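You operate a simulated robot arm through the tools that you are given. There is no shell and no other tool.

The job below is to be done with a simulated robot arm. You get a single attempt, and the scene is never put back.

TASK
Swap the green riser in the holder for the yellow one.
Fine: lay the old riser on the green work mat; screw the gate shut again.

The check looks at the end state, three seconds after you hand in, the way a careful person would. Anything else that was tipped, shoved, dropped, spilled or broken makes it a failure.

THE ROBOT
A 6-joint arm with a two-finger gripper, fixed in place. Base frame: the origin is at the foot of the arm, x ahead of it, y to its left, z up; the work surface is at about z = 0.9. Readings come in m, degrees, newtons and seconds.
Its first joint turns from -166.0 to 166.0 degrees. Payload 2.45 kg.
The TCP is the grasp point between the finger pads, 0.02 m short of the fingertips. In the tool frame z runs along the fingers and y along their closing line. The gripper opens to 0.14 m. The gripper's body begins 0.168 m behind the TCP.
Orientation is told as [roll, pitch, yaw] about the base's x, y, z axes, in that order, counted from this pose: with the fingers straight down and closing along the base's y, the tool's x points along the base's -x, its y along +y and its z along -z.

THE INTERFACE
- The arm moves only by the tool move_arm. Its argument "commands" is a list of rows, each a list of 3 entries, a list of its own where there are three numbers: the finger opening in cm, from 0 to 14, then the shift along the base's x, y, z in units of 40 mm (1.0 is 40 mm), then the turn, a rotation vector about the base's x, y, z in units of 8 degrees (1.0 is 8 degrees). In form: [[jaw, [tx, ty, tz], [ax, ay, az]], ...]. A call has 1 to 20 rows; each row shifts and turns the commanded pose from where the row before left it. A call with a number of a shift or a turn outside -1 to 1 is refused whole. Each row takes 0.2 s and may step no farther than 0.05 m and 8.6 degrees from the row before; otherwise, or with a gripper value out of range, the whole call is refused. Where a pose cannot be reached the arm comes as near as it can. A force on the tool above 90 N (or 10 N above the force at the start of the call, whichever is more), or a blocked arm, ends the call early, and 0.2 s more pass. Each finger travels about 0.045 m/s and halts on what it meets, pressing with about 28 N; the grip force reading is that of the motor and also rises with nothing between the fingers. The clock runs only during rows and for 0.2 s after the last one: add rows that do not move to give the fingers time. It gives the time, the measured TCP pose, the force on the tool (base axes), the opening and the grip force at its end, in the units of the frame above (readings bear some noise), with the torque about the TCP (base axes, N m) and any sound that the robot's microphone picked up.
- Cameras (640 x 400 px; columns grow to the right, rows downward): "scene" is fixed at [0.2188, 0.5003, 1.4633]; the picture's right is [-0.32, -0.95, 0.00], its down [-0.49, 0.17, -0.86] and it looks along [0.81, -0.27, -0.52] (base axes); focal length 308 px, centre (320, 200). "wrist" rides on the gripper at [0.078, 0.011, -0.209] in the tool frame; the picture's right is [-0.14, 0.99, 0.00], its down [-0.92, -0.13, -0.37] and it looks along [-0.37, -0.05, 0.93] (tool axes); focal length 280 px, centre (320, 200). There is no depth. A picture from a camera that has moved, and an enlarged one, comes with that camera's place and axes in the base frame and with its lens.
- snapshot(camera): a new picture of that camera. It takes no simulated time.
- zoom(camera, box): a new picture of the part [left, top, right, bottom] of that camera's present view, enlarged. It takes no simulated time.
- sign_off(): hands the job in; it is judged then, once.

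Places have to be worked out from the pictures, the camera data and where the tool is seen. Open the gripper and draw the arm clear of the work before you hand the job in, unless the task says otherwise.

The tools are called after "Emit:" as name(argument=value, ...) on one line, values as JSON. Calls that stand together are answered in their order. move_arm: Moves the arm, as the interface text tells. Its arguments: {"type":"object","properties":{"commands":{"type":"array","items":{"type":"array"}}},"required":["commands"]} The other tools are called the same way: snapshot (camera) takes a picture; zoom (camera, box) takes an enlarged picture of a part of a camera's view; sign_off () hands the job in.

At the start:

```text
t: 0.0
ee_pos: [0.7774, 0.2551, 1.1356]
tool_rot: [0.0, -0.1, 0.0]
wrist_force: [-0.3, -0.3, 0.2]
torque: [0.0, 0.0, 0.02]
finger_gap: 0.1397
grasp_force: 0.0
```

scene: 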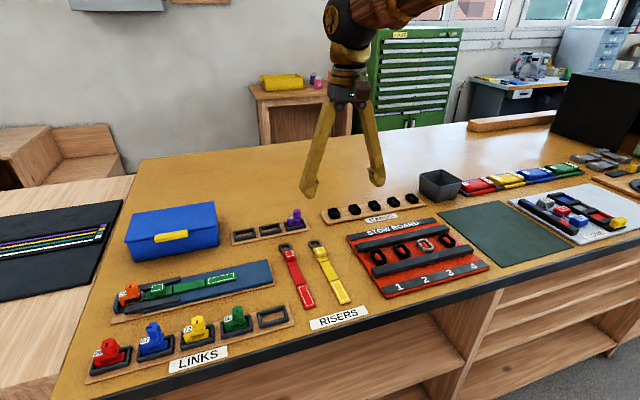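
wrist: 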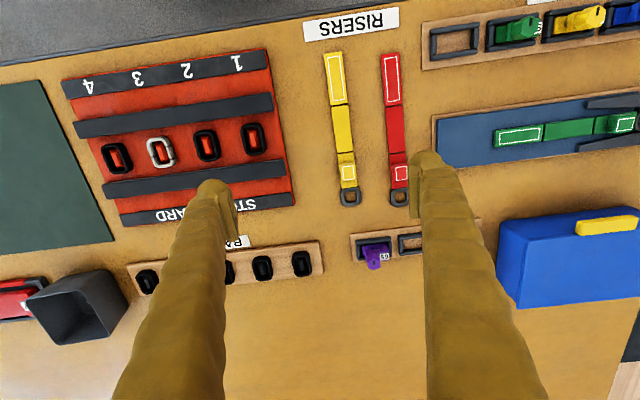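

The pictures show the green riser in a blue holder on the left, the red and yellow risers lying near the "RISERS" label, and a green mat on the right. I'll zoom in to look at the details before moving.

Emit:
zoom(camera="scene", box=[100, 240, 300, 365])

Emit:
zoom(camera="wrist", box=[420, 60, 640, 200])

Emit:
zoom(camera="scene", box=[260, 220, 380, 320])

Emit:
zoom(camera="scene", box=[420, 140, 640, 280])

```text
3.20 times, centred on (200, 302) of scene
camera zoom: at [0.2188, 0.5003, 1.4633], right [-0.32, -0.95, 0.0], down [-0.49, 0.17, -0.86], along [0.81, -0.27, -0.52], focal length 987 px, centre (704, -128)
```

zoom: 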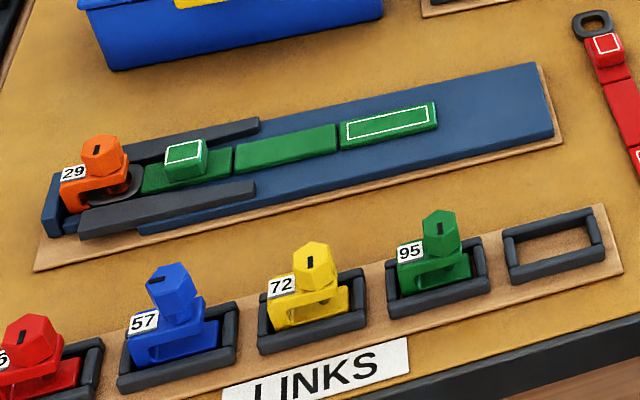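

```text
2.86 times, centred on (530, 130) of wrist
camera zoom: at [0.6986, 0.2661, 1.3447], right [0.14, 0.99, 0.0], down [0.92, -0.13, 0.37], along [0.37, -0.05, -0.93], focal length 801 px, centre (-280, 400)
```

zoom: 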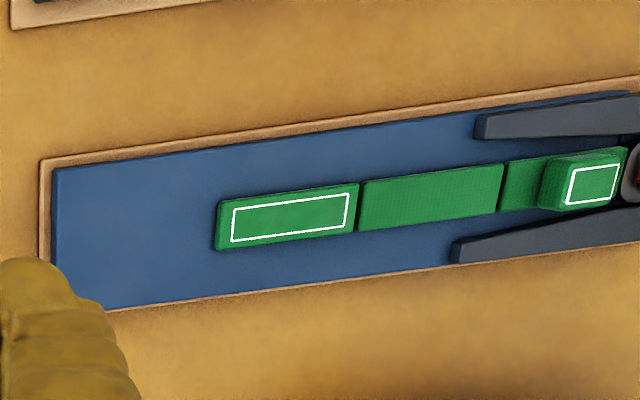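

```text
4.00 times, centred on (320, 270) of scene
camera zoom: at [0.2188, 0.5003, 1.4633], right [-0.32, -0.95, 0.0], down [-0.49, 0.17, -0.86], along [0.81, -0.27, -0.52], focal length 1234 px, centre (320, -80)
```

zoom: 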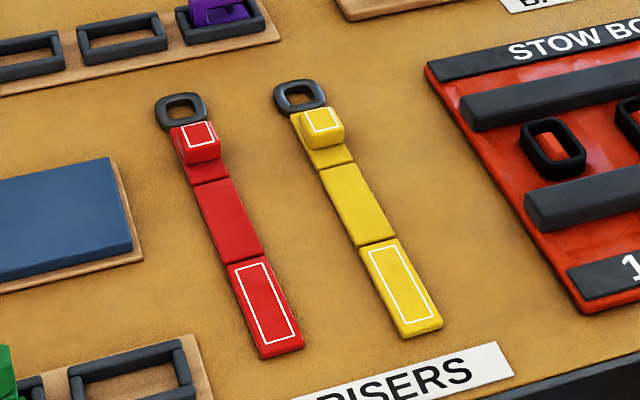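

```text
2.86 times, centred on (530, 210) of scene
camera zoom: at [0.2188, 0.5003, 1.4633], right [-0.32, -0.95, 0.0], down [-0.49, 0.17, -0.86], along [0.81, -0.27, -0.52], focal length 881 px, centre (-280, 171)
```

zoom: 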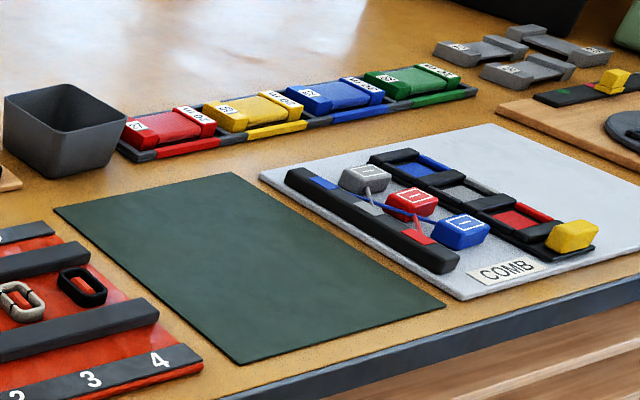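

The orange link (no. 29) looks to be about (0.80, 0.75), far out to the left. I'll move the arm over towards it, staying high, to get a close wrist view of the link, gate knob and clamp.

Emit:
move_arm(commands=[[14, [-0.3, 0.95, 0.1], [0, 0, 0]], [14, [-0.3, 0.95, 0.1], [0, 0, 0]], [14, [-0.3, 0.95, 0.1], [0, 0, 0]], [14, [-0.3, 0.95, 0.1], [0, 0, 0]], [14, [-0.3, 0.95, 0.1], [0, 0, 0]], [14, [-0.3, 0.95, 0.1], [0, 0, 0]], [14, [-0.3, 0.95, 0.1], [0, 0, 0]], [14, [-0.2, 0.95, 0], [0, 0, 0]], [14, [0, 0, 0], [0, 0, 0]]])

Emit:
snapshot(camera="wrist")

Emit:
snapshot(camera="scene")

```text
t: 2.0
ee_pos: [0.6824, 0.5613, 1.1626]
tool_rot: [0.0, 0.0, 0.0]
wrist_force: [0.4, -0.7, -0.1]
torque: [0.05, 0.03, -0.01]
finger_gap: 0.1399
grasp_force: 0.0
```

```text
taken
camera wrist: at [0.6048, 0.5721, 1.3721], right [0.14, 0.99, 0.0], down [0.92, -0.13, 0.37], along [0.37, -0.05, -0.93], focal length 280 px, centre (320, 200)
```

wrist: 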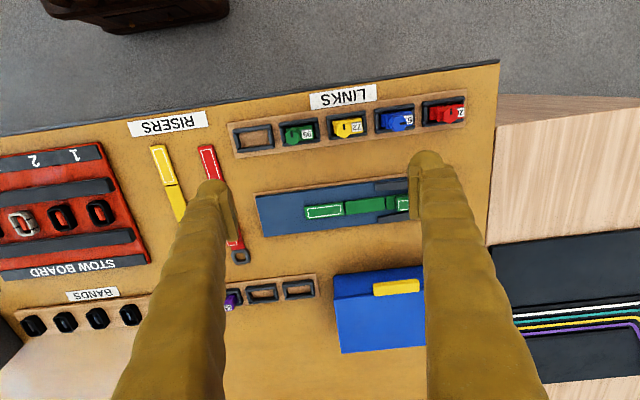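

```text
taken
```

scene: 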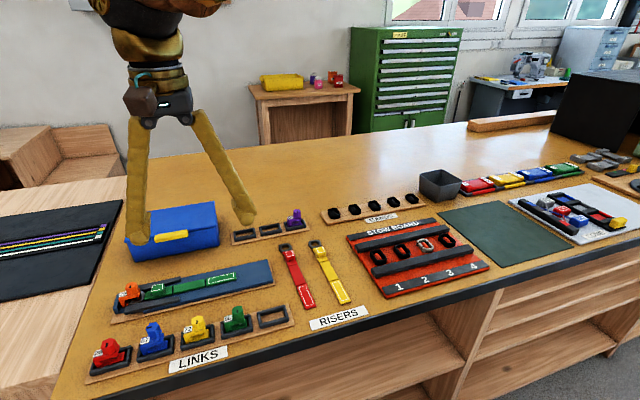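

The link is hidden behind the finger. I'll yaw the tool about 45° so the camera sits on the base side and looks outward at the link, then look again.

Emit:
move_arm(commands=[[14, [0, 0, 0], [0, 0, 1]], [14, [0, 0, 0], [0, 0, 1]], [14, [0, 0, 0], [0, 0, 1]], [14, [0, 0, 0], [0, 0, 1]], [14, [0, 0, 0], [0, 0, 1]], [14, [0, 0, 0], [0, 0, 0.6]], [14, [0.3, 0.5, 0], [0, 0, 0]], [14, [0, 0, 0], [0, 0, 0]]])

Emit:
snapshot(camera="wrist")

```text
t: 3.8
ee_pos: [0.6974, 0.5795, 1.1629]
tool_rot: [0.0, 0.0, 44.8]
wrist_force: [-0.9, 0.6, 0.6]
torque: [-0.03, -0.02, -0.01]
finger_gap: 0.1399
grasp_force: 0.1
```

```text
taken
camera wrist: at [0.6336, 0.5312, 1.3723], right [-0.6, 0.8, 0.0], down [0.74, 0.56, 0.37], along [0.29, 0.22, -0.93], focal length 280 px, centre (320, 200)
```

wrist: 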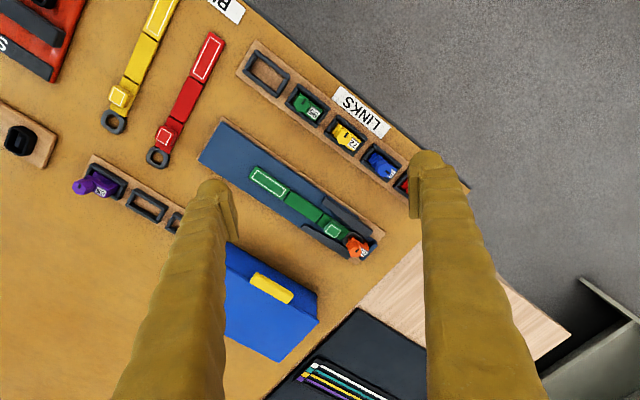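

The orange link is now visible at about (0.807, 0.75). I'll zoom to see how the link, knob and clamp are arranged.

Emit:
zoom(camera="wrist", box=[280, 180, 410, 270])

Emit:
zoom(camera="scene", box=[105, 265, 185, 325])

Emit:
zoom(camera="scene", box=[140, 300, 270, 380])

Emit:
zoom(camera="wrist", box=[280, 80, 420, 200])

```text
4.44 times, centred on (345, 225) of wrist
camera zoom: at [0.6336, 0.5312, 1.3723], right [-0.6, 0.8, 0.0], down [0.74, 0.56, 0.37], along [0.29, 0.22, -0.93], focal length 1246 px, centre (209, 89)
```

zoom: 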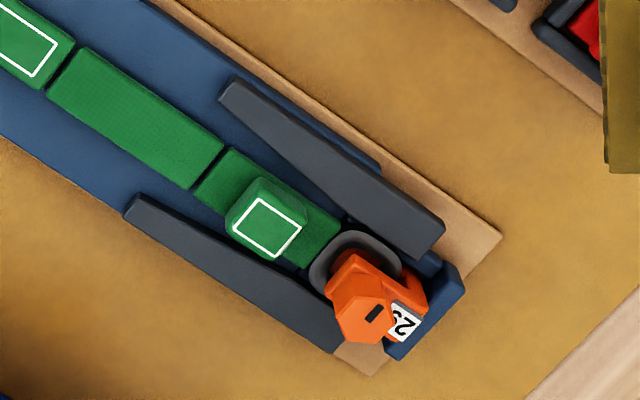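

```text
6.67 times, centred on (145, 295) of scene
camera zoom: at [0.2188, 0.5003, 1.4633], right [-0.32, -0.95, 0.0], down [-0.49, 0.17, -0.86], along [0.81, -0.27, -0.52], focal length 2056 px, centre (1487, -433)
```

zoom: 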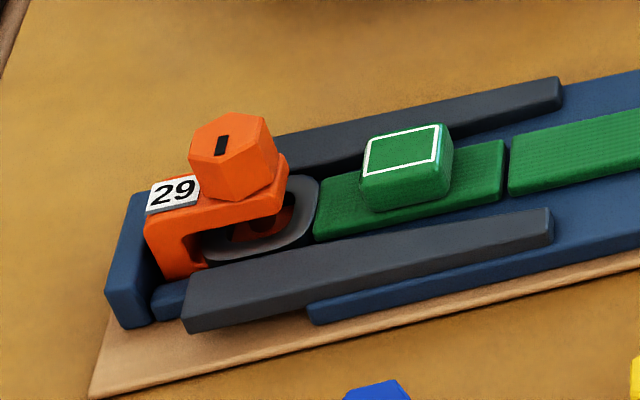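

```text
4.92 times, centred on (205, 340) of scene
camera zoom: at [0.2188, 0.5003, 1.4633], right [-0.32, -0.95, 0.0], down [-0.49, 0.17, -0.86], along [0.81, -0.27, -0.52], focal length 1518 px, centre (886, -489)
```

zoom: 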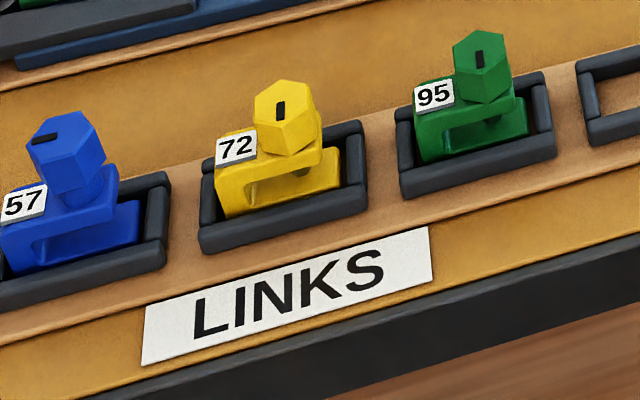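

```text
3.33 times, centred on (350, 140) of wrist
camera zoom: at [0.6336, 0.5312, 1.3723], right [-0.6, 0.8, 0.0], down [0.74, 0.56, 0.37], along [0.29, 0.22, -0.93], focal length 935 px, centre (220, 400)
```

zoom: 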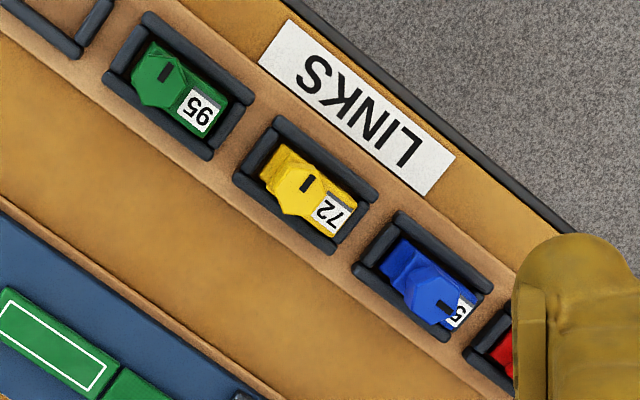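

The link is a C-shaped clip with a vertical hex-headed screw through the ring at the riser's end; turning the head raises or lowers the pin. The link sits about 1.10 m from the base axis, so I'll test how far the arm can reach with the tool vertical, staying well above it.

Emit:
move_arm(commands=[[14, [0.45, 0.75, 0], [0, 0, 0]], [14, [0.45, 0.75, 0], [0, 0, 0]], [14, [0.45, 0.75, 0], [0, 0, 0]], [14, [0.45, 0.75, 0], [0, 0, 0]], [14, [0.45, 0.75, 0], [0, 0, 0]], [14, [0.2, 0.2, 0], [0, 0, 0]], [14, [0, 0, 0], [0, 0, 0]], [14, [0, 0, 0], [0, 0, 0]]])

Emit:
snapshot(camera="wrist")

Emit:
snapshot(camera="scene")

```text
t: 5.6
ee_pos: [0.7954, 0.7397, 1.1635]
tool_rot: [0.1, 0.0, 44.9]
wrist_force: [-0.5, 0.1, 0.4]
torque: [0.02, -0.03, 0.0]
finger_gap: 0.1399
grasp_force: 0.1
```

```text
taken
camera wrist: at [0.7323, 0.691, 1.3727], right [-0.6, 0.8, 0.0], down [0.74, 0.56, 0.37], along [0.29, 0.22, -0.93], focal length 280 px, centre (320, 200)
```

wrist: 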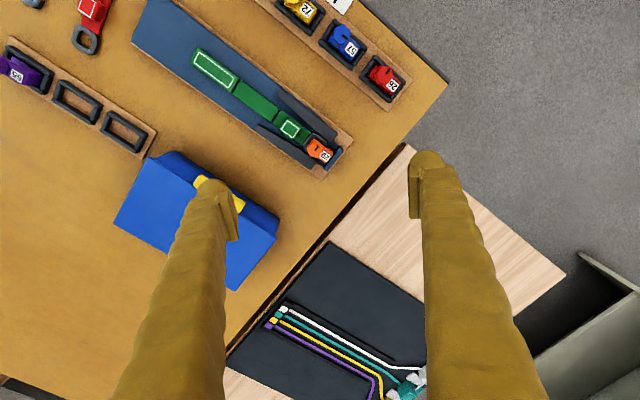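

```text
taken
```

scene: 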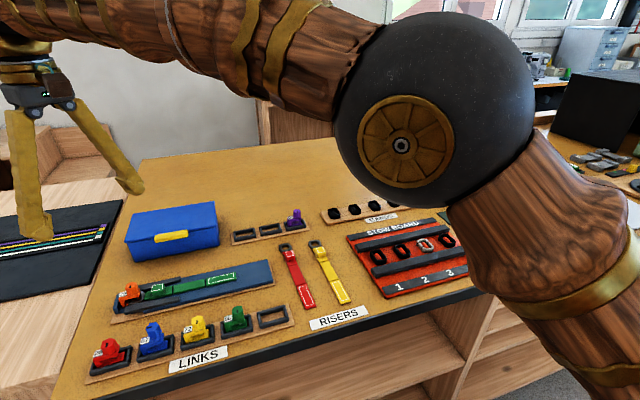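

The arm reaches 1.086 m from the axis at z = 1.16 with the tool vertical. I'll come down and back a little for a close view of the link.

Emit:
move_arm(commands=[[14, [-0.33, -0.25, -0.94], [0, 0, 0]], [14, [-0.33, -0.25, -0.94], [0, 0, 0]], [14, [-0.33, -0.25, -0.94], [0, 0, 0]], [14, [0, 0, 0], [0, 0, 0]]])

Emit:
snapshot(camera="wrist")

Emit:
zoom(camera="wrist", box=[240, 120, 400, 220])

```text
t: 6.6
ee_pos: [0.7541, 0.7075, 1.0498]
tool_rot: [-0.1, -0.1, 44.8]
wrist_force: [0.5, 0.1, -0.1]
torque: [0.02, 0.02, -0.01]
finger_gap: 0.1401
grasp_force: 0.1
```

```text
taken
camera wrist: at [0.6918, 0.66, 1.2589], right [-0.6, 0.8, 0.0], down [0.74, 0.56, 0.37], along [0.29, 0.22, -0.93], focal length 280 px, centre (320, 200)
```

wrist: 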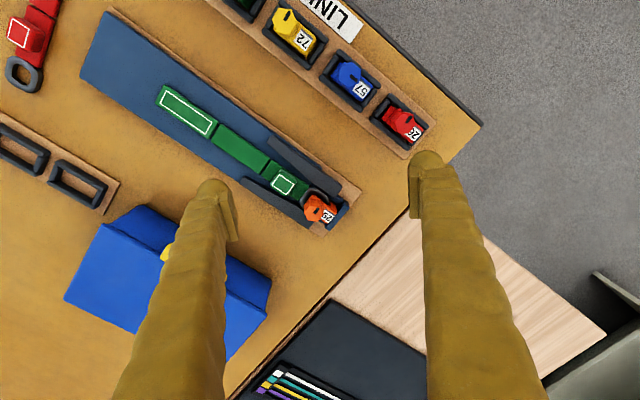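

```text
4.00 times, centred on (320, 170) of wrist
camera zoom: at [0.6918, 0.66, 1.2589], right [-0.6, 0.8, 0.0], down [0.74, 0.56, 0.37], along [0.29, 0.22, -0.93], focal length 1122 px, centre (320, 320)
```

zoom: 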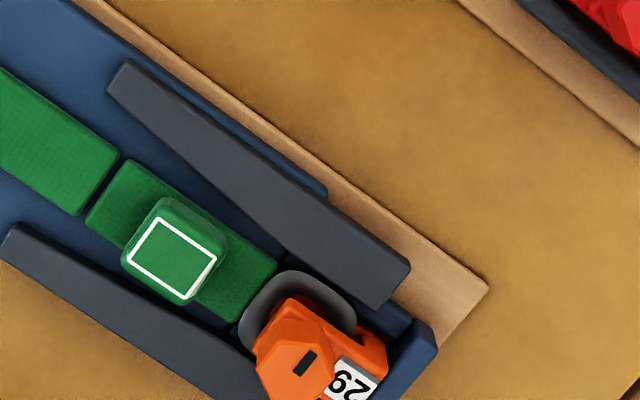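

Combining the two views, the knob's top is at about (0.804, 0.741, 0.951). I'll move straight above it at z = 1.02 to check the reach and see the hex orientation up close.

Emit:
move_arm(commands=[[14, [0.4, 0.3, -0.1], [0, 0, 0]], [14, [0.4, 0.3, -0.1], [0, 0, 0]], [14, [0.4, 0.25, -0.4], [0, 0, 0]], [14, [0, 0, 0], [0, 0, 0]], [14, [0, 0, 0], [0, 0, 0]]])

Emit:
snapshot(camera="wrist")

Emit:
zoom(camera="wrist", box=[240, 130, 400, 230])

Emit:
snapshot(camera="scene")

```text
t: 7.8
ee_pos: [0.8026, 0.7414, 1.0276]
tool_rot: [0.0, 0.1, 44.9]
wrist_force: [0.2, -0.2, -0.1]
torque: [-0.02, 0.01, -0.01]
finger_gap: 0.1402
grasp_force: 0.0
```

```text
taken
camera wrist: at [0.7402, 0.6937, 1.2365], right [-0.6, 0.8, 0.0], down [0.74, 0.56, 0.37], along [0.29, 0.22, -0.93], focal length 280 px, centre (320, 200)
```

wrist: 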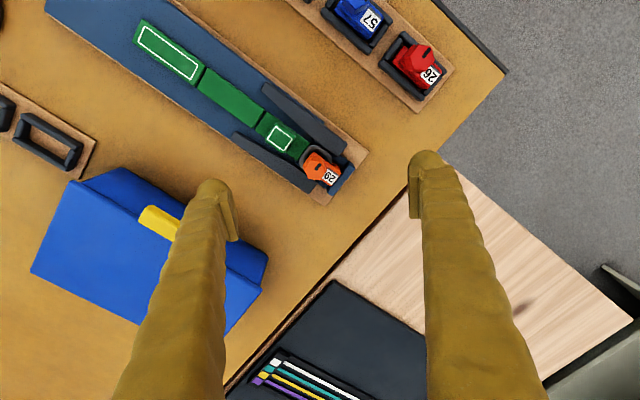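

```text
4.00 times, centred on (320, 180) of wrist
camera zoom: at [0.7402, 0.6937, 1.2365], right [-0.6, 0.8, 0.0], down [0.74, 0.56, 0.37], along [0.29, 0.22, -0.93], focal length 1122 px, centre (320, 280)
```

zoom: 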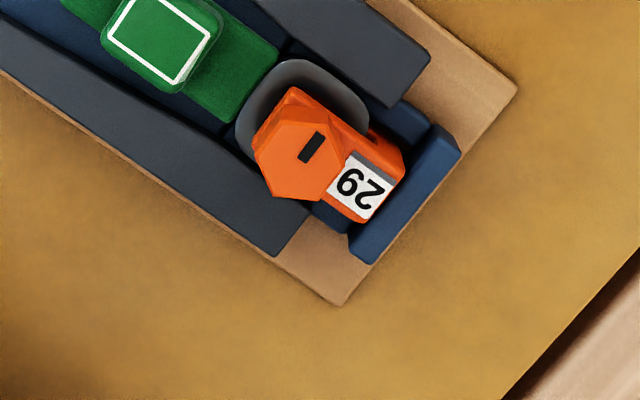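

```text
taken
```

scene: 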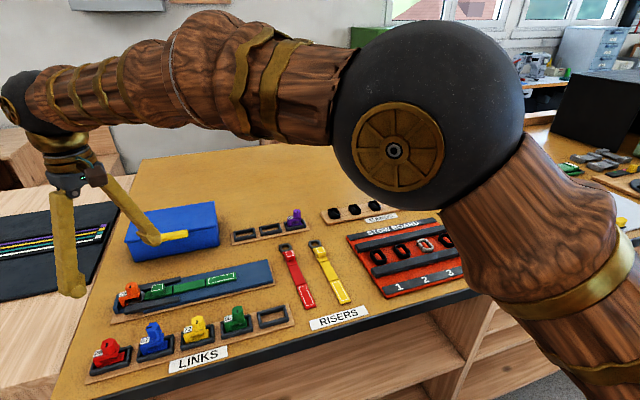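

The arm reaches above the knob. I'll zoom tighter to determine the hex's orientation.

Emit:
zoom(camera="wrist", box=[296, 140, 352, 200])

Emit:
zoom(camera="scene", box=[112, 270, 160, 310])

```text
6.67 times, centred on (324, 170) of wrist
camera zoom: at [0.7402, 0.6937, 1.2365], right [-0.6, 0.8, 0.0], down [0.74, 0.56, 0.37], along [0.29, 0.22, -0.93], focal length 1869 px, centre (293, 400)
```

zoom: 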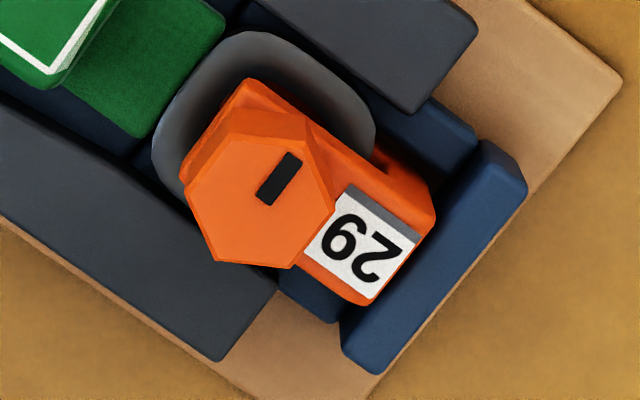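

```text
10.00 times, centred on (136, 290) of scene
camera zoom: at [0.2188, 0.5003, 1.4633], right [-0.32, -0.95, 0.0], down [-0.49, 0.17, -0.86], along [0.81, -0.27, -0.52], focal length 3084 px, centre (2160, -700)
```

zoom: 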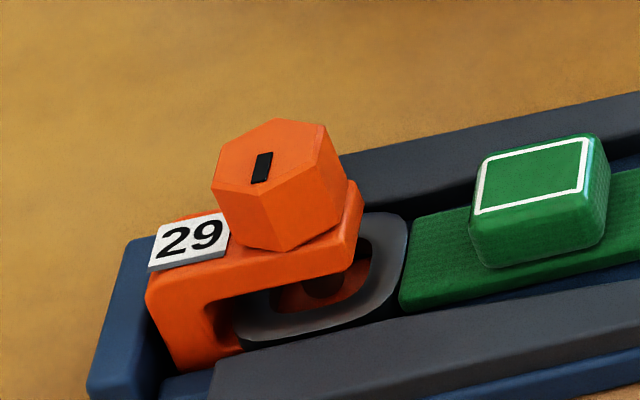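

The hex head's top is at about (0.807, 0.739, 0.949), roughly 21 mm across flats, with flats facing azimuth 90° (and every 60°). I'll rotate the tool to yaw −60° while narrowing the fingers, to check the yaw range for an unscrewing stroke (counter-clockwise from above).

Emit:
move_arm(commands=[[12, [0, 0, 0], [0, 0, -1]], [10, [0, 0, 0], [0, 0, -1]], [8, [0, 0, 0], [0, 0, -1]], [6, [0, 0, 0], [0, 0, -1]], [5, [0, 0, 0], [0, 0, -1]], [5, [0, 0, 0], [0, 0, -1]], [5, [0, 0, 0], [0, 0, -1]], [5, [0, 0, 0], [0, 0, -1]], [5, [0, 0, 0], [0, 0, -1]], [5, [0, 0, 0], [0, 0, -1]], [5, [0, 0, 0], [0, 0, -1]], [5, [0, 0, 0], [0, 0, -1]], [5, [0, 0, 0], [0, 0, -1]], [5, [0, 0, 0], [0, 0, -0.11]], [5, [0, 0, 0], [0, 0, 0]]])

Emit:
snapshot(camera="wrist")

```text
t: 11.0
ee_pos: [0.8037, 0.7408, 1.027]
tool_rot: [0.0, -0.1, -60.2]
wrist_force: [0.1, -0.1, -0.7]
torque: [-0.01, 0.0, 0.0]
finger_gap: 0.0501
grasp_force: 0.1
```

```text
taken
camera wrist: at [0.774, 0.8147, 1.236], right [0.93, 0.37, 0.0], down [0.35, -0.86, 0.37], along [0.14, -0.34, -0.93], focal length 280 px, centre (320, 200)
```

wrist: 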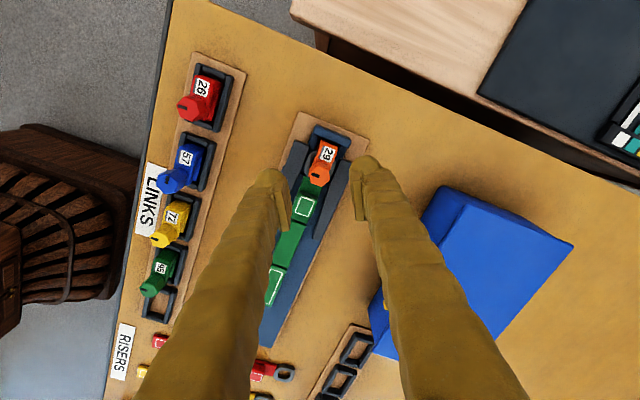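

Yaw −60° is fine. I'll zoom on the knob from this side to refine its centre relative to the TCP.

Emit:
zoom(camera="wrist", box=[270, 120, 374, 220])

```text
4.00 times, centred on (322, 170) of wrist
camera zoom: at [0.774, 0.8147, 1.236], right [0.93, 0.37, 0.0], down [0.35, -0.86, 0.37], along [0.14, -0.34, -0.93], focal length 1122 px, centre (312, 320)
```

zoom: 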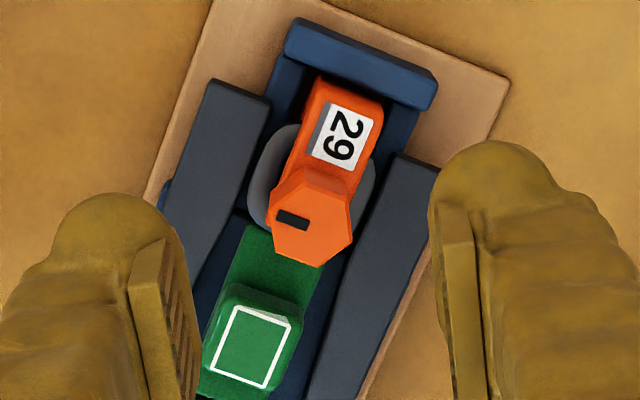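

Two wrist views put the knob centre near (0.8055, 0.737), top between 0.949 and 0.961. I'll shift and descend to TCP z ≈ 0.995, keeping the tips above the knob, and look again.

Emit:
move_arm(commands=[[5, [0.05, -0.1, -0.4], [0, 0, 0]], [5, [0, 0, -0.4], [0, 0, 0.03]], [5, [0, 0, 0], [0, 0, 0]]])

Emit:
zoom(camera="wrist", box=[240, 100, 400, 260])

Emit:
zoom(camera="scene", box=[90, 240, 190, 320])

```text
t: 11.8
ee_pos: [0.804, 0.7378, 0.9955]
tool_rot: [0.0, -0.2, -59.9]
wrist_force: [0.5, -0.4, 0.3]
torque: [0.0, -0.02, 0.02]
finger_gap: 0.0498
grasp_force: 0.0
```

```text
2.50 times, centred on (320, 180) of wrist
camera zoom: at [0.7744, 0.8103, 1.2049], right [0.93, 0.38, 0.0], down [0.35, -0.86, 0.37], along [0.14, -0.34, -0.93], focal length 701 px, centre (320, 250)
```

zoom: 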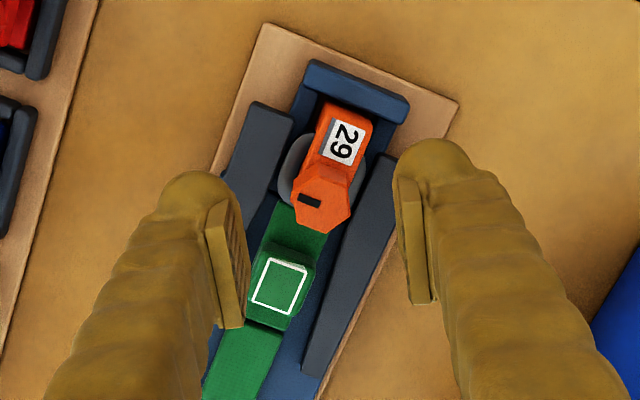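

```text
5.00 times, centred on (140, 280) of scene
camera zoom: at [0.2188, 0.5003, 1.4633], right [-0.32, -0.95, 0.0], down [-0.49, 0.17, -0.86], along [0.81, -0.27, -0.52], focal length 1542 px, centre (1220, -200)
```

zoom: 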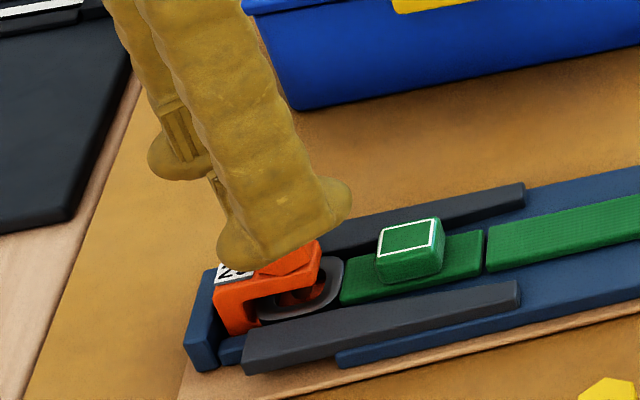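

The tool is nearly centred on the knob. I'll rotate to yaw +60° with open fingers above the knob to triangulate its centre from the opposite side and check the upper yaw range.

Emit:
move_arm(commands=[[5, [0, 0, 0], [0, 0, 1]], [5, [0, 0, 0], [0, 0, 1]], [5, [0, 0, 0], [0, 0, 1]], [5, [0, 0, 0], [0, 0, 1]], [5, [0, 0, 0], [0, 0, 1]], [5, [0, 0, 0], [0, 0, 1]], [5, [0, 0, 0], [0, 0, 1]], [5, [0, 0, 0], [0, 0, 1]], [5, [0, 0, 0], [0, 0, 1]], [5, [0, 0, 0], [0, 0, 1]], [5, [0, 0, 0], [0, 0, 1]], [5, [0, 0, 0], [0, 0, 1]], [5, [0, 0, 0], [0, 0, 1]], [5, [0, 0, 0], [0, 0, 1]], [5, [0, 0, 0], [0, 0, 1]], [5, [0, 0, 0], [0, 0, 0]]])

Emit:
zoom(camera="wrist", box=[240, 100, 400, 260])

```text
t: 15.2
ee_pos: [0.8057, 0.7371, 0.994]
tool_rot: [0.0, 0.0, 60.2]
wrist_force: [0.2, 0.6, -0.5]
torque: [0.01, -0.01, -0.02]
finger_gap: 0.0501
grasp_force: 0.0
```

```text
2.50 times, centred on (320, 180) of wrist
camera zoom: at [0.7576, 0.6747, 1.2037], right [-0.79, 0.61, 0.0], down [0.57, 0.74, 0.37], along [0.23, 0.29, -0.93], focal length 701 px, centre (320, 250)
```

zoom: 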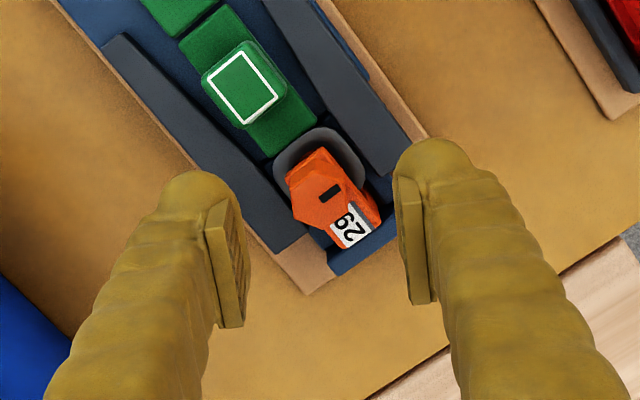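

Triangulation from both sides agrees: knob centre (0.8047, 0.7365), top z ≈ 0.961. I'll check whether yaw +120° and more is available, so I can plan long unscrewing strokes.

Emit:
move_arm(commands=[[5, [0, 0, 0.3], [0, 0, 1]], [5, [0, 0, 0.2], [0, 0, 1]], [5, [0, 0, 0], [0, 0, 1]], [5, [0, 0, 0], [0, 0, 1]], [5, [0, 0, 0], [0, 0, 1]], [5, [0, 0, 0], [0, 0, 1]], [5, [0, 0, 0], [0, 0, 1]], [5, [0, 0, 0], [0, 0, 0.5]], [5, [0, 0, 0], [0, 0, 1]], [5, [0, 0, 0], [0, 0, 1]], [5, [0, 0, 0], [0, 0, 1]], [5, [0, 0, 0], [0, 0, 1]], [5, [0, 0, 0], [0, 0, 0]]])

```text
t: 18.0
ee_pos: [0.8054, 0.7389, 1.0141]
tool_rot: [0.1, -0.1, 152.3]
wrist_force: [-0.5, 0.4, 0.8]
torque: [0.01, 0.03, 0.03]
finger_gap: 0.0498
grasp_force: 0.0
```

Yaw +152° is reachable. Now I'll rotate back to −120° (well above the knob), the start of a long counter-clockwise stroke.

Emit:
move_arm(commands=[[5, [0, 0, 0], [0, 0, -1]], [5, [0, 0, 0], [0, 0, -1]], [5, [0, 0, 0], [0, 0, -1]], [5, [0, 0, 0], [0, 0, -1]], [5, [0, 0, 0], [0, 0, -1]], [5, [0, 0, 0], [0, 0, -1]], [5, [0, 0, 0], [0, 0, -1]], [5, [0, 0, 0], [0, 0, -1]], [5, [0, 0, 0], [0, 0, -1]], [5, [0, 0, 0], [0, 0, -1]], [5, [0, 0, 0], [0, 0, -1]], [5, [0, 0, 0], [0, 0, -1]], [5, [0, 0, 0], [0, 0, -1]], [5, [0, 0, 0], [0, 0, -1]], [5, [0, 0, 0], [0, 0, -1]], [5, [0, 0, 0], [0, 0, -1]], [5, [0, 0, 0], [0, 0, -1]], [5, [0, 0, 0], [0, 0, -1]], [5, [0, 0, 0], [0, 0, -1]], [5, [0, 0, 0], [0, 0, -1]]])

Emit:
move_arm(commands=[[5, [0, 0, 0], [0, 0, -1]], [5, [0, 0, 0], [0, 0, -1]], [5, [0, 0, 0], [0, 0, -1]], [5, [0, 0, 0], [0, 0, -1]], [5, [0, 0, 0], [0, 0, -1]], [5, [0, 0, 0], [0, 0, -1]], [5, [0, 0, 0], [0, 0, -1]], [5, [0, 0, 0], [0, 0, -1]], [5, [0, 0, 0], [0, 0, -1]], [5, [0, 0, 0], [0, 0, -1]], [5, [0, 0, 0], [0, 0, -1]], [5, [0, 0, 0], [0, 0, -1]], [5, [0, 0, 0], [0, 0, -1]], [5, [0, 0, 0], [0, 0, -1]], [5, [0, 0, 0], [0, 0, 0]]])

Emit:
zoom(camera="wrist", box=[240, 100, 400, 260])

```text
t: 22.2
ee_pos: [0.8054, 0.7377, 1.0139]
tool_rot: [0.0, 0.0, -8.1]
wrist_force: [0.0, 0.0, -0.9]
torque: [-0.03, 0.0, 0.01]
finger_gap: 0.05
grasp_force: 0.0
```

```text
t: 25.4
ee_pos: [0.8062, 0.736, 1.0143]
tool_rot: [0.0, 0.0, -120.0]
wrist_force: [1.0, -0.5, 0.4]
torque: [0.04, 0.0, -0.01]
finger_gap: 0.05
grasp_force: 0.1
```

```text
2.50 times, centred on (320, 180) of wrist
camera zoom: at [0.8537, 0.7994, 1.2237], right [0.79, -0.61, 0.0], down [-0.57, -0.73, 0.37], along [-0.23, -0.29, -0.93], focal length 701 px, centre (320, 250)
```

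zoom: 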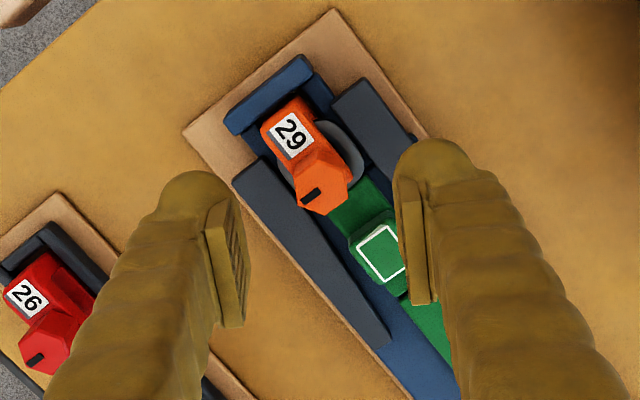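

The knob centre is confirmed at about (0.805, 0.7365). I'll descend around it with the fingers 5 cm open to TCP z ≈ 0.971 (tips ≈ 0.951, above the label), then inspect.

Emit:
move_arm(commands=[[5, [-0.01, -0.025, -0.4], [0, 0, 0]], [5, [0, 0, -0.4], [0, 0, 0]], [5, [0, 0, -0.28], [0, 0, 0]], [5, [0, 0, 0], [0, 0, 0]]])

Emit:
zoom(camera="wrist", box=[240, 100, 400, 260])

Emit:
zoom(camera="scene", box=[90, 250, 190, 320])

```text
t: 26.4
ee_pos: [0.8044, 0.737, 0.9723]
tool_rot: [0.0, 0.0, -120.0]
wrist_force: [-0.1, -1.0, -0.1]
torque: [0.01, -0.03, 0.06]
finger_gap: 0.0501
grasp_force: 0.0
```

```text
2.50 times, centred on (320, 180) of wrist
camera zoom: at [0.8537, 0.7993, 1.1813], right [0.79, -0.61, 0.0], down [-0.57, -0.73, 0.37], along [-0.23, -0.29, -0.93], focal length 701 px, centre (320, 250)
```

zoom: 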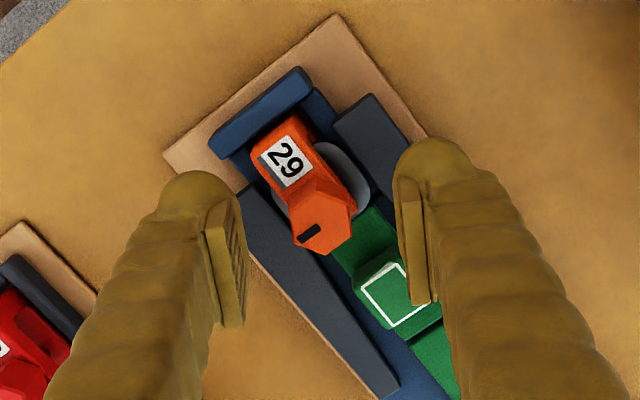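

```text
5.71 times, centred on (140, 285) of scene
camera zoom: at [0.2188, 0.5003, 1.4633], right [-0.32, -0.95, 0.0], down [-0.49, 0.17, -0.86], along [0.81, -0.27, -0.52], focal length 1762 px, centre (1349, -286)
```

zoom: 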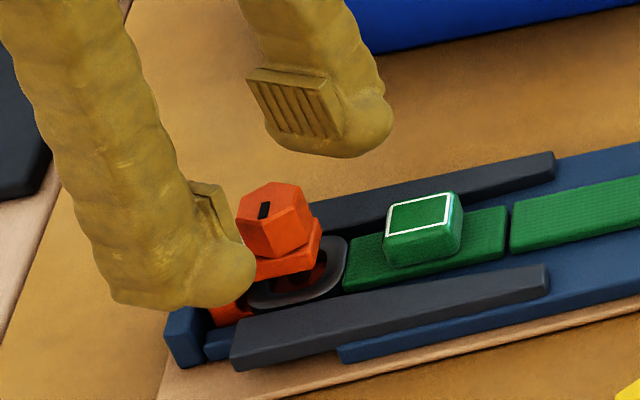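

In this view the fingertips are about level with the knob's top in the scene camera, so the wrist and scene height estimates disagree by ~8 mm. I'll zoom in closer in both before closing.

Emit:
zoom(camera="scene", box=[115, 255, 165, 305])

Emit:
zoom(camera="wrist", box=[290, 150, 350, 210])

```text
8.00 times, centred on (140, 280) of scene
camera zoom: at [0.2188, 0.5003, 1.4633], right [-0.32, -0.95, 0.0], down [-0.49, 0.17, -0.86], along [0.81, -0.27, -0.52], focal length 2468 px, centre (1760, -440)
```

zoom: 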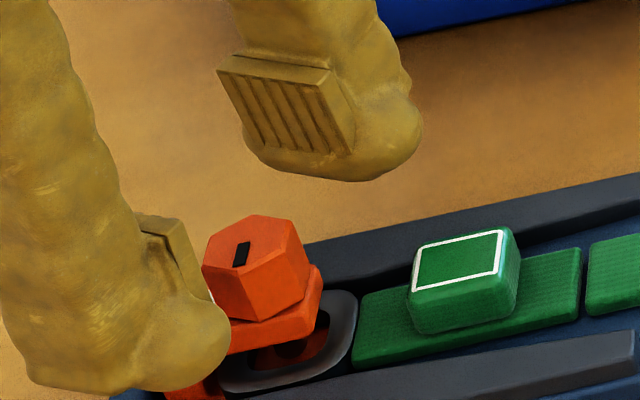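

```text
6.67 times, centred on (320, 180) of wrist
camera zoom: at [0.8537, 0.7993, 1.1813], right [0.79, -0.61, 0.0], down [-0.57, -0.73, 0.37], along [-0.23, -0.29, -0.93], focal length 1869 px, centre (320, 333)
```

zoom: 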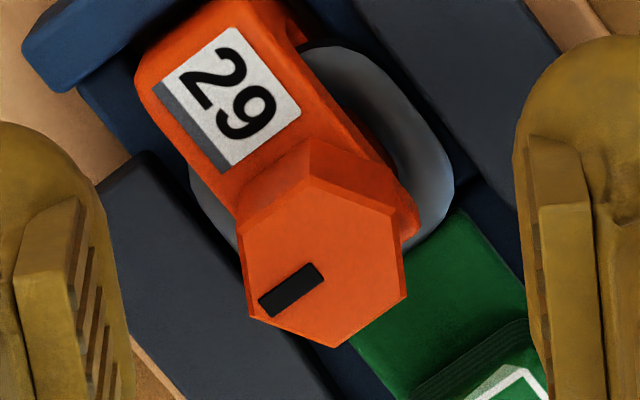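

Relative to the fingertips the knob top is at about z ≈ 0.955 (compromise of the views), so I need to be a bit lower for a good bite. I'll lower 7 mm and close gently on the flats.

Emit:
move_arm(commands=[[5, [0, 0, -0.1], [0, 0, 0]], [5, [0, 0, -0.08], [0, 0, 0]], [4, [0, 0, 0], [0, 0, 0]], [3, [0, 0, 0], [0, 0, 0]], [2.6, [0, 0, 0], [0, 0, 0]]])

Emit:
zoom(camera="wrist", box=[280, 140, 360, 220])

Emit:
zoom(camera="scene", box=[115, 255, 165, 305])

```text
t: 27.6
ee_pos: [0.8046, 0.7355, 0.9647]
tool_rot: [0.0, 0.0, -119.9]
wrist_force: [-0.5, -0.2, 0.1]
torque: [0.02, -0.03, 0.0]
finger_gap: 0.0262
grasp_force: 0.1
```

```text
5.00 times, centred on (320, 180) of wrist
camera zoom: at [0.8533, 0.7986, 1.1738], right [0.79, -0.61, 0.0], down [-0.57, -0.73, 0.37], along [-0.23, -0.29, -0.93], focal length 1402 px, centre (320, 300)
```

zoom: 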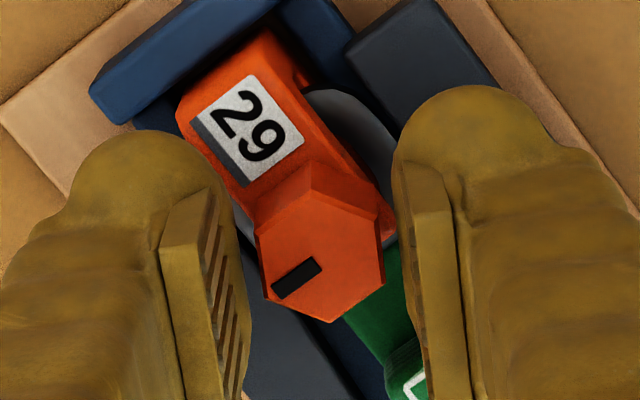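

```text
8.00 times, centred on (140, 280) of scene
camera zoom: at [0.2188, 0.5003, 1.4633], right [-0.32, -0.95, 0.0], down [-0.49, 0.17, -0.86], along [0.81, -0.27, -0.52], focal length 2468 px, centre (1760, -440)
```

zoom: 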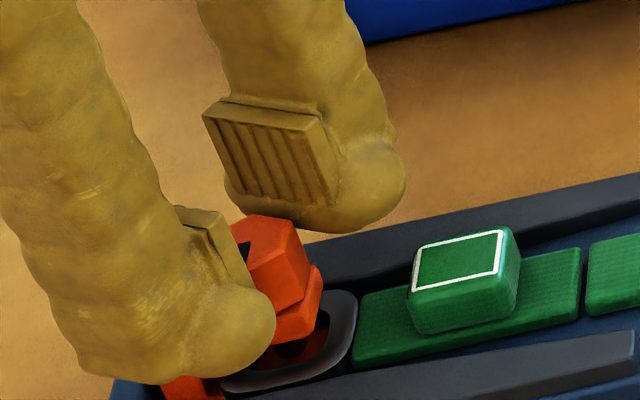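

The knob sits centred between the pads but I want a deeper bite. I'll lower in small steps, watching the vertical force for contact with the label or jaw.

Emit:
move_arm(commands=[[2.8, [0, 0, -0.04], [0, 0, 0]], [2.8, [0, 0, 0], [0, 0, 0]]])

Emit:
move_arm(commands=[[2.8, [0, 0, -0.04], [0, 0, 0]], [2.8, [0, 0, 0], [0, 0, 0]]])

```text
t: 28.2
ee_pos: [0.805, 0.7373, 0.9625]
tool_rot: [0.0, -0.2, -119.9]
wrist_force: [0.7, -0.2, -0.2]
torque: [0.0, 0.0, 0.02]
finger_gap: 0.0282
grasp_force: 0.1
```

```text
t: 28.8
ee_pos: [0.8044, 0.7374, 0.9621]
tool_rot: [0.1, -0.1, -119.9]
wrist_force: [0.6, -0.5, -0.3]
torque: [-0.04, -0.01, 0.02]
finger_gap: 0.0279
grasp_force: 0.0
```

No contact yet at TCP z ≈ 0.9615. Now I'll close on the knob.

Emit:
move_arm(commands=[[1.5, [0, 0, 0], [0, 0, 0]], [1, [0, 0, 0], [0, 0, 0]], [1, [0, 0, 0], [0, 0, 0]]])

Emit:
zoom(camera="wrist", box=[280, 140, 360, 220])

Emit:
zoom(camera="scene", box=[115, 255, 165, 305])

```text
t: 29.6
ee_pos: [0.804, 0.7361, 0.9614]
tool_rot: [0.0, -0.1, -120.0]
wrist_force: [0.3, -0.6, 0.1]
torque: [-0.01, 0.03, -0.01]
finger_gap: 0.0187
grasp_force: 28.4
```

```text
5.00 times, centred on (320, 180) of wrist
camera zoom: at [0.8532, 0.7988, 1.1706], right [0.79, -0.61, 0.0], down [-0.57, -0.73, 0.37], along [-0.23, -0.29, -0.93], focal length 1402 px, centre (320, 300)
```

zoom: 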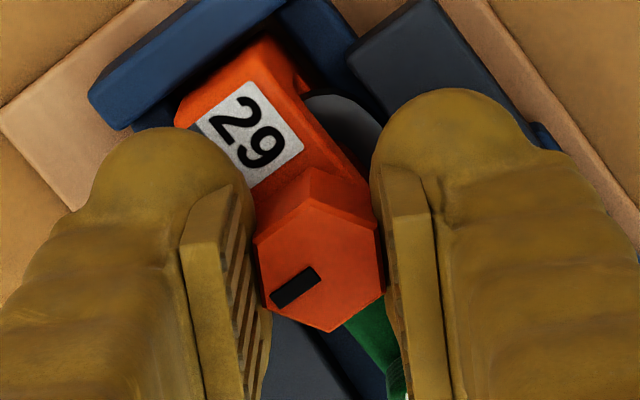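

```text
8.00 times, centred on (140, 280) of scene
camera zoom: at [0.2188, 0.5003, 1.4633], right [-0.32, -0.95, 0.0], down [-0.49, 0.17, -0.86], along [0.81, -0.27, -0.52], focal length 2468 px, centre (1760, -440)
```

zoom: 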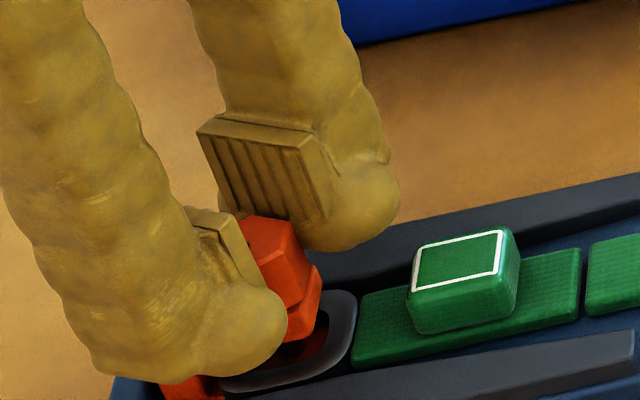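

The knob is held (gap 18.7 mm, 28 N). I'll start turning counter-clockwise a little and check torque and whether the knob turns with the fingers.

Emit:
move_arm(commands=[[1, [0, 0, 0], [0, 0, 0.5]], [1, [0, 0, 0], [0, 0, 1]], [1, [0, 0, 0], [0, 0, 1]], [1, [0, 0, 0], [0, 0, 1]], [1, [0, 0, 0], [0, 0, 0]]])

Emit:
zoom(camera="wrist", box=[280, 140, 360, 220])

Emit:
zoom(camera="scene", box=[115, 255, 165, 305])

```text
t: 30.8
ee_pos: [0.804, 0.7374, 0.9618]
tool_rot: [0.1, 0.0, -91.9]
wrist_force: [1.3, 3.5, 6.9]
torque: [0.02, 0.0, -0.01]
finger_gap: 0.0189
grasp_force: 28.0
```

```text
5.00 times, centred on (320, 180) of wrist
camera zoom: at [0.8179, 0.8144, 1.171], right [0.99, -0.17, 0.0], down [-0.16, -0.92, 0.37], along [-0.06, -0.36, -0.93], focal length 1402 px, centre (320, 300)
```

zoom: 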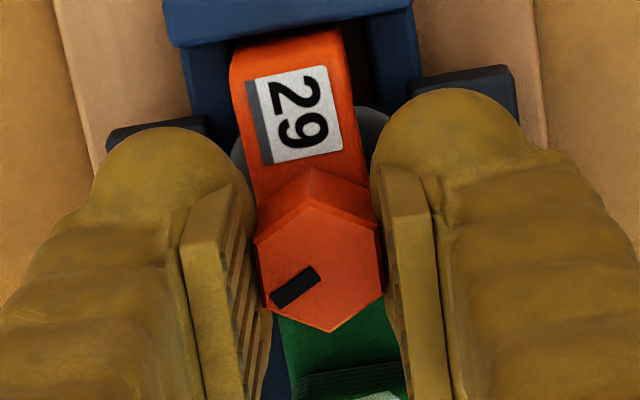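

```text
8.00 times, centred on (140, 280) of scene
camera zoom: at [0.2188, 0.5003, 1.4633], right [-0.32, -0.95, 0.0], down [-0.49, 0.17, -0.86], along [0.81, -0.27, -0.52], focal length 2468 px, centre (1760, -440)
```

zoom: 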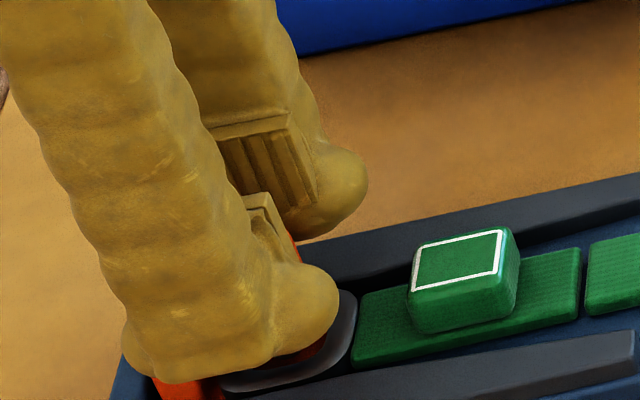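

The knob turns with the fingers, and the upward force of about 7 N shows it is rising – counter-clockwise is opening. I'll raise the tool slightly to calibrate how much rise relieves that force.

Emit:
move_arm(commands=[[1, [0, 0, 0.0125], [0, 0, 0]], [1, [0, 0, 0], [0, 0, 0]]])

Emit:
move_arm(commands=[[1, [0, 0, 0.0125], [0, 0, 0]], [1, [0, 0, 0], [0, 0, 0]]])

```text
t: 31.4
ee_pos: [0.8044, 0.7363, 0.9626]
tool_rot: [0.0, 0.0, -92.0]
wrist_force: [-0.3, 3.6, 5.5]
torque: [0.09, 0.02, 0.0]
finger_gap: 0.0188
grasp_force: 28.2
```

```text
t: 32.0
ee_pos: [0.8047, 0.7365, 0.961]
tool_rot: [0.0, -0.1, -91.9]
wrist_force: [0.5, 2.8, 4.3]
torque: [0.04, -0.01, 0.0]
finger_gap: 0.0191
grasp_force: 27.9
```

Stiffness is about 2.6 N/mm. I'll turn another 24° without raising to determine the thread's pitch from the force change.

Emit:
move_arm(commands=[[1, [0, 0, 0], [0, 0, 1]], [1, [0, 0, 0], [0, 0, 1]], [1, [0, 0, 0], [0, 0, 1]], [1, [0, 0, 0], [0, 0, 0]]])

```text
t: 33.0
ee_pos: [0.8042, 0.7366, 0.9621]
tool_rot: [0.1, 0.1, -67.9]
wrist_force: [-2.4, -5.7, 13.7]
torque: [-0.21, 0.01, -0.06]
finger_gap: 0.0189
grasp_force: 28.2
```

The force rose by 9 N in 24°, suggesting a steep pitch. I'll raise 3 mm and see how much of the force is relieved.

Emit:
move_arm(commands=[[1, [0, 0, 0.0375], [0, 0, 0]], [1, [0, 0, 0.0375], [0, 0, 0]], [1, [0, 0, 0], [0, 0, 0]]])

Emit:
zoom(camera="wrist", box=[280, 140, 360, 220])

Emit:
zoom(camera="scene", box=[115, 255, 165, 305])

```text
t: 33.8
ee_pos: [0.8051, 0.7379, 0.9641]
tool_rot: [0.0, -0.1, -67.9]
wrist_force: [0.8, -0.1, -0.1]
torque: [0.0, 0.02, 0.0]
finger_gap: 0.0187
grasp_force: 27.9
```

```text
5.00 times, centred on (320, 180) of wrist
camera zoom: at [0.7858, 0.8132, 1.1735], right [0.97, 0.25, 0.0], down [0.23, -0.9, 0.37], along [0.09, -0.36, -0.93], focal length 1402 px, centre (320, 300)
```

zoom: 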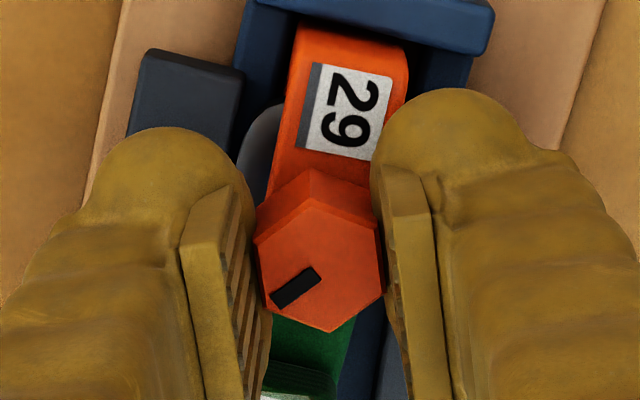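

```text
8.00 times, centred on (140, 280) of scene
camera zoom: at [0.2188, 0.5003, 1.4633], right [-0.32, -0.95, 0.0], down [-0.49, 0.17, -0.86], along [0.81, -0.27, -0.52], focal length 2468 px, centre (1760, -440)
```

zoom: 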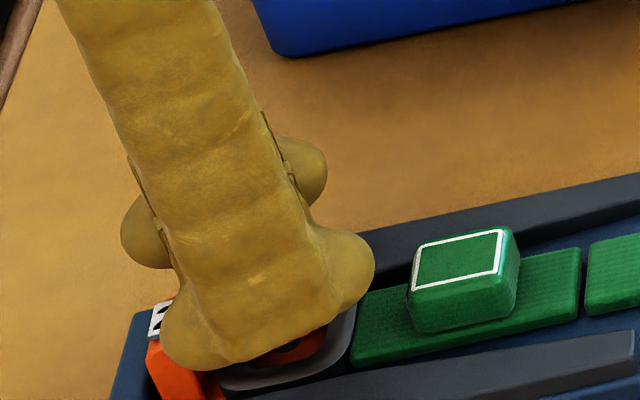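

Force is back to zero after raising 3 mm; the tool view shows the knob turned with the fingers. I'll go on turning with a rise of about 0.4 mm per 8° and watch the force.

Emit:
move_arm(commands=[[1, [0, 0, 0.01], [0, 0, 1]], [1, [0, 0, 0.01], [0, 0, 1]], [1, [0, 0, 0.01], [0, 0, 1]], [1, [0, 0, 0.01], [0, 0, 1]], [1, [0, 0, 0], [0, 0, 0]]])

```text
t: 35.0
ee_pos: [0.8055, 0.7377, 0.966]
tool_rot: [0.0, 0.0, -35.7]
wrist_force: [0.1, -1.0, -0.5]
torque: [-0.03, 0.0, -0.02]
finger_gap: 0.0189
grasp_force: 27.9
```

The force stays near zero with 0.4 mm per 8°. Continuing the same way.

Emit:
move_arm(commands=[[1, [0, 0, 0.01], [0, 0, 1]], [1, [0, 0, 0.01], [0, 0, 1]], [1, [0, 0, 0.01], [0, 0, 1]], [1, [0, 0, 0.01], [0, 0, 1]], [1, [0, 0, 0], [0, 0, 0]]])

Emit:
zoom(camera="wrist", box=[280, 140, 360, 220])

Emit:
zoom(camera="scene", box=[115, 255, 165, 305])

```text
t: 36.2
ee_pos: [0.8047, 0.7365, 0.969]
tool_rot: [-0.1, 0.0, -3.8]
wrist_force: [0.4, 0.1, -1.1]
torque: [-0.03, -0.01, 0.01]
finger_gap: 0.0187
grasp_force: 28.2
```

```text
5.00 times, centred on (320, 180) of wrist
camera zoom: at [0.7283, 0.752, 1.1775], right [0.2, 0.98, 0.0], down [0.91, -0.19, 0.37], along [0.36, -0.07, -0.93], focal length 1402 px, centre (320, 300)
```

zoom: 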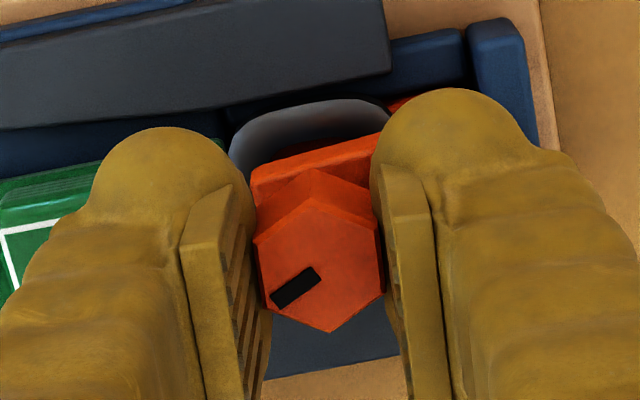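

```text
8.00 times, centred on (140, 280) of scene
camera zoom: at [0.2188, 0.5003, 1.4633], right [-0.32, -0.95, 0.0], down [-0.49, 0.17, -0.86], along [0.81, -0.27, -0.52], focal length 2468 px, centre (1760, -440)
```

zoom: 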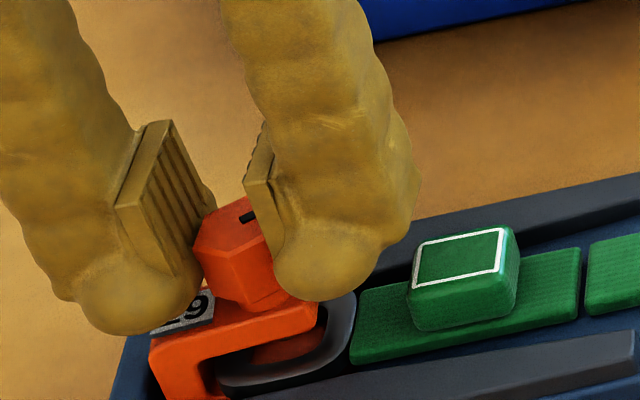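

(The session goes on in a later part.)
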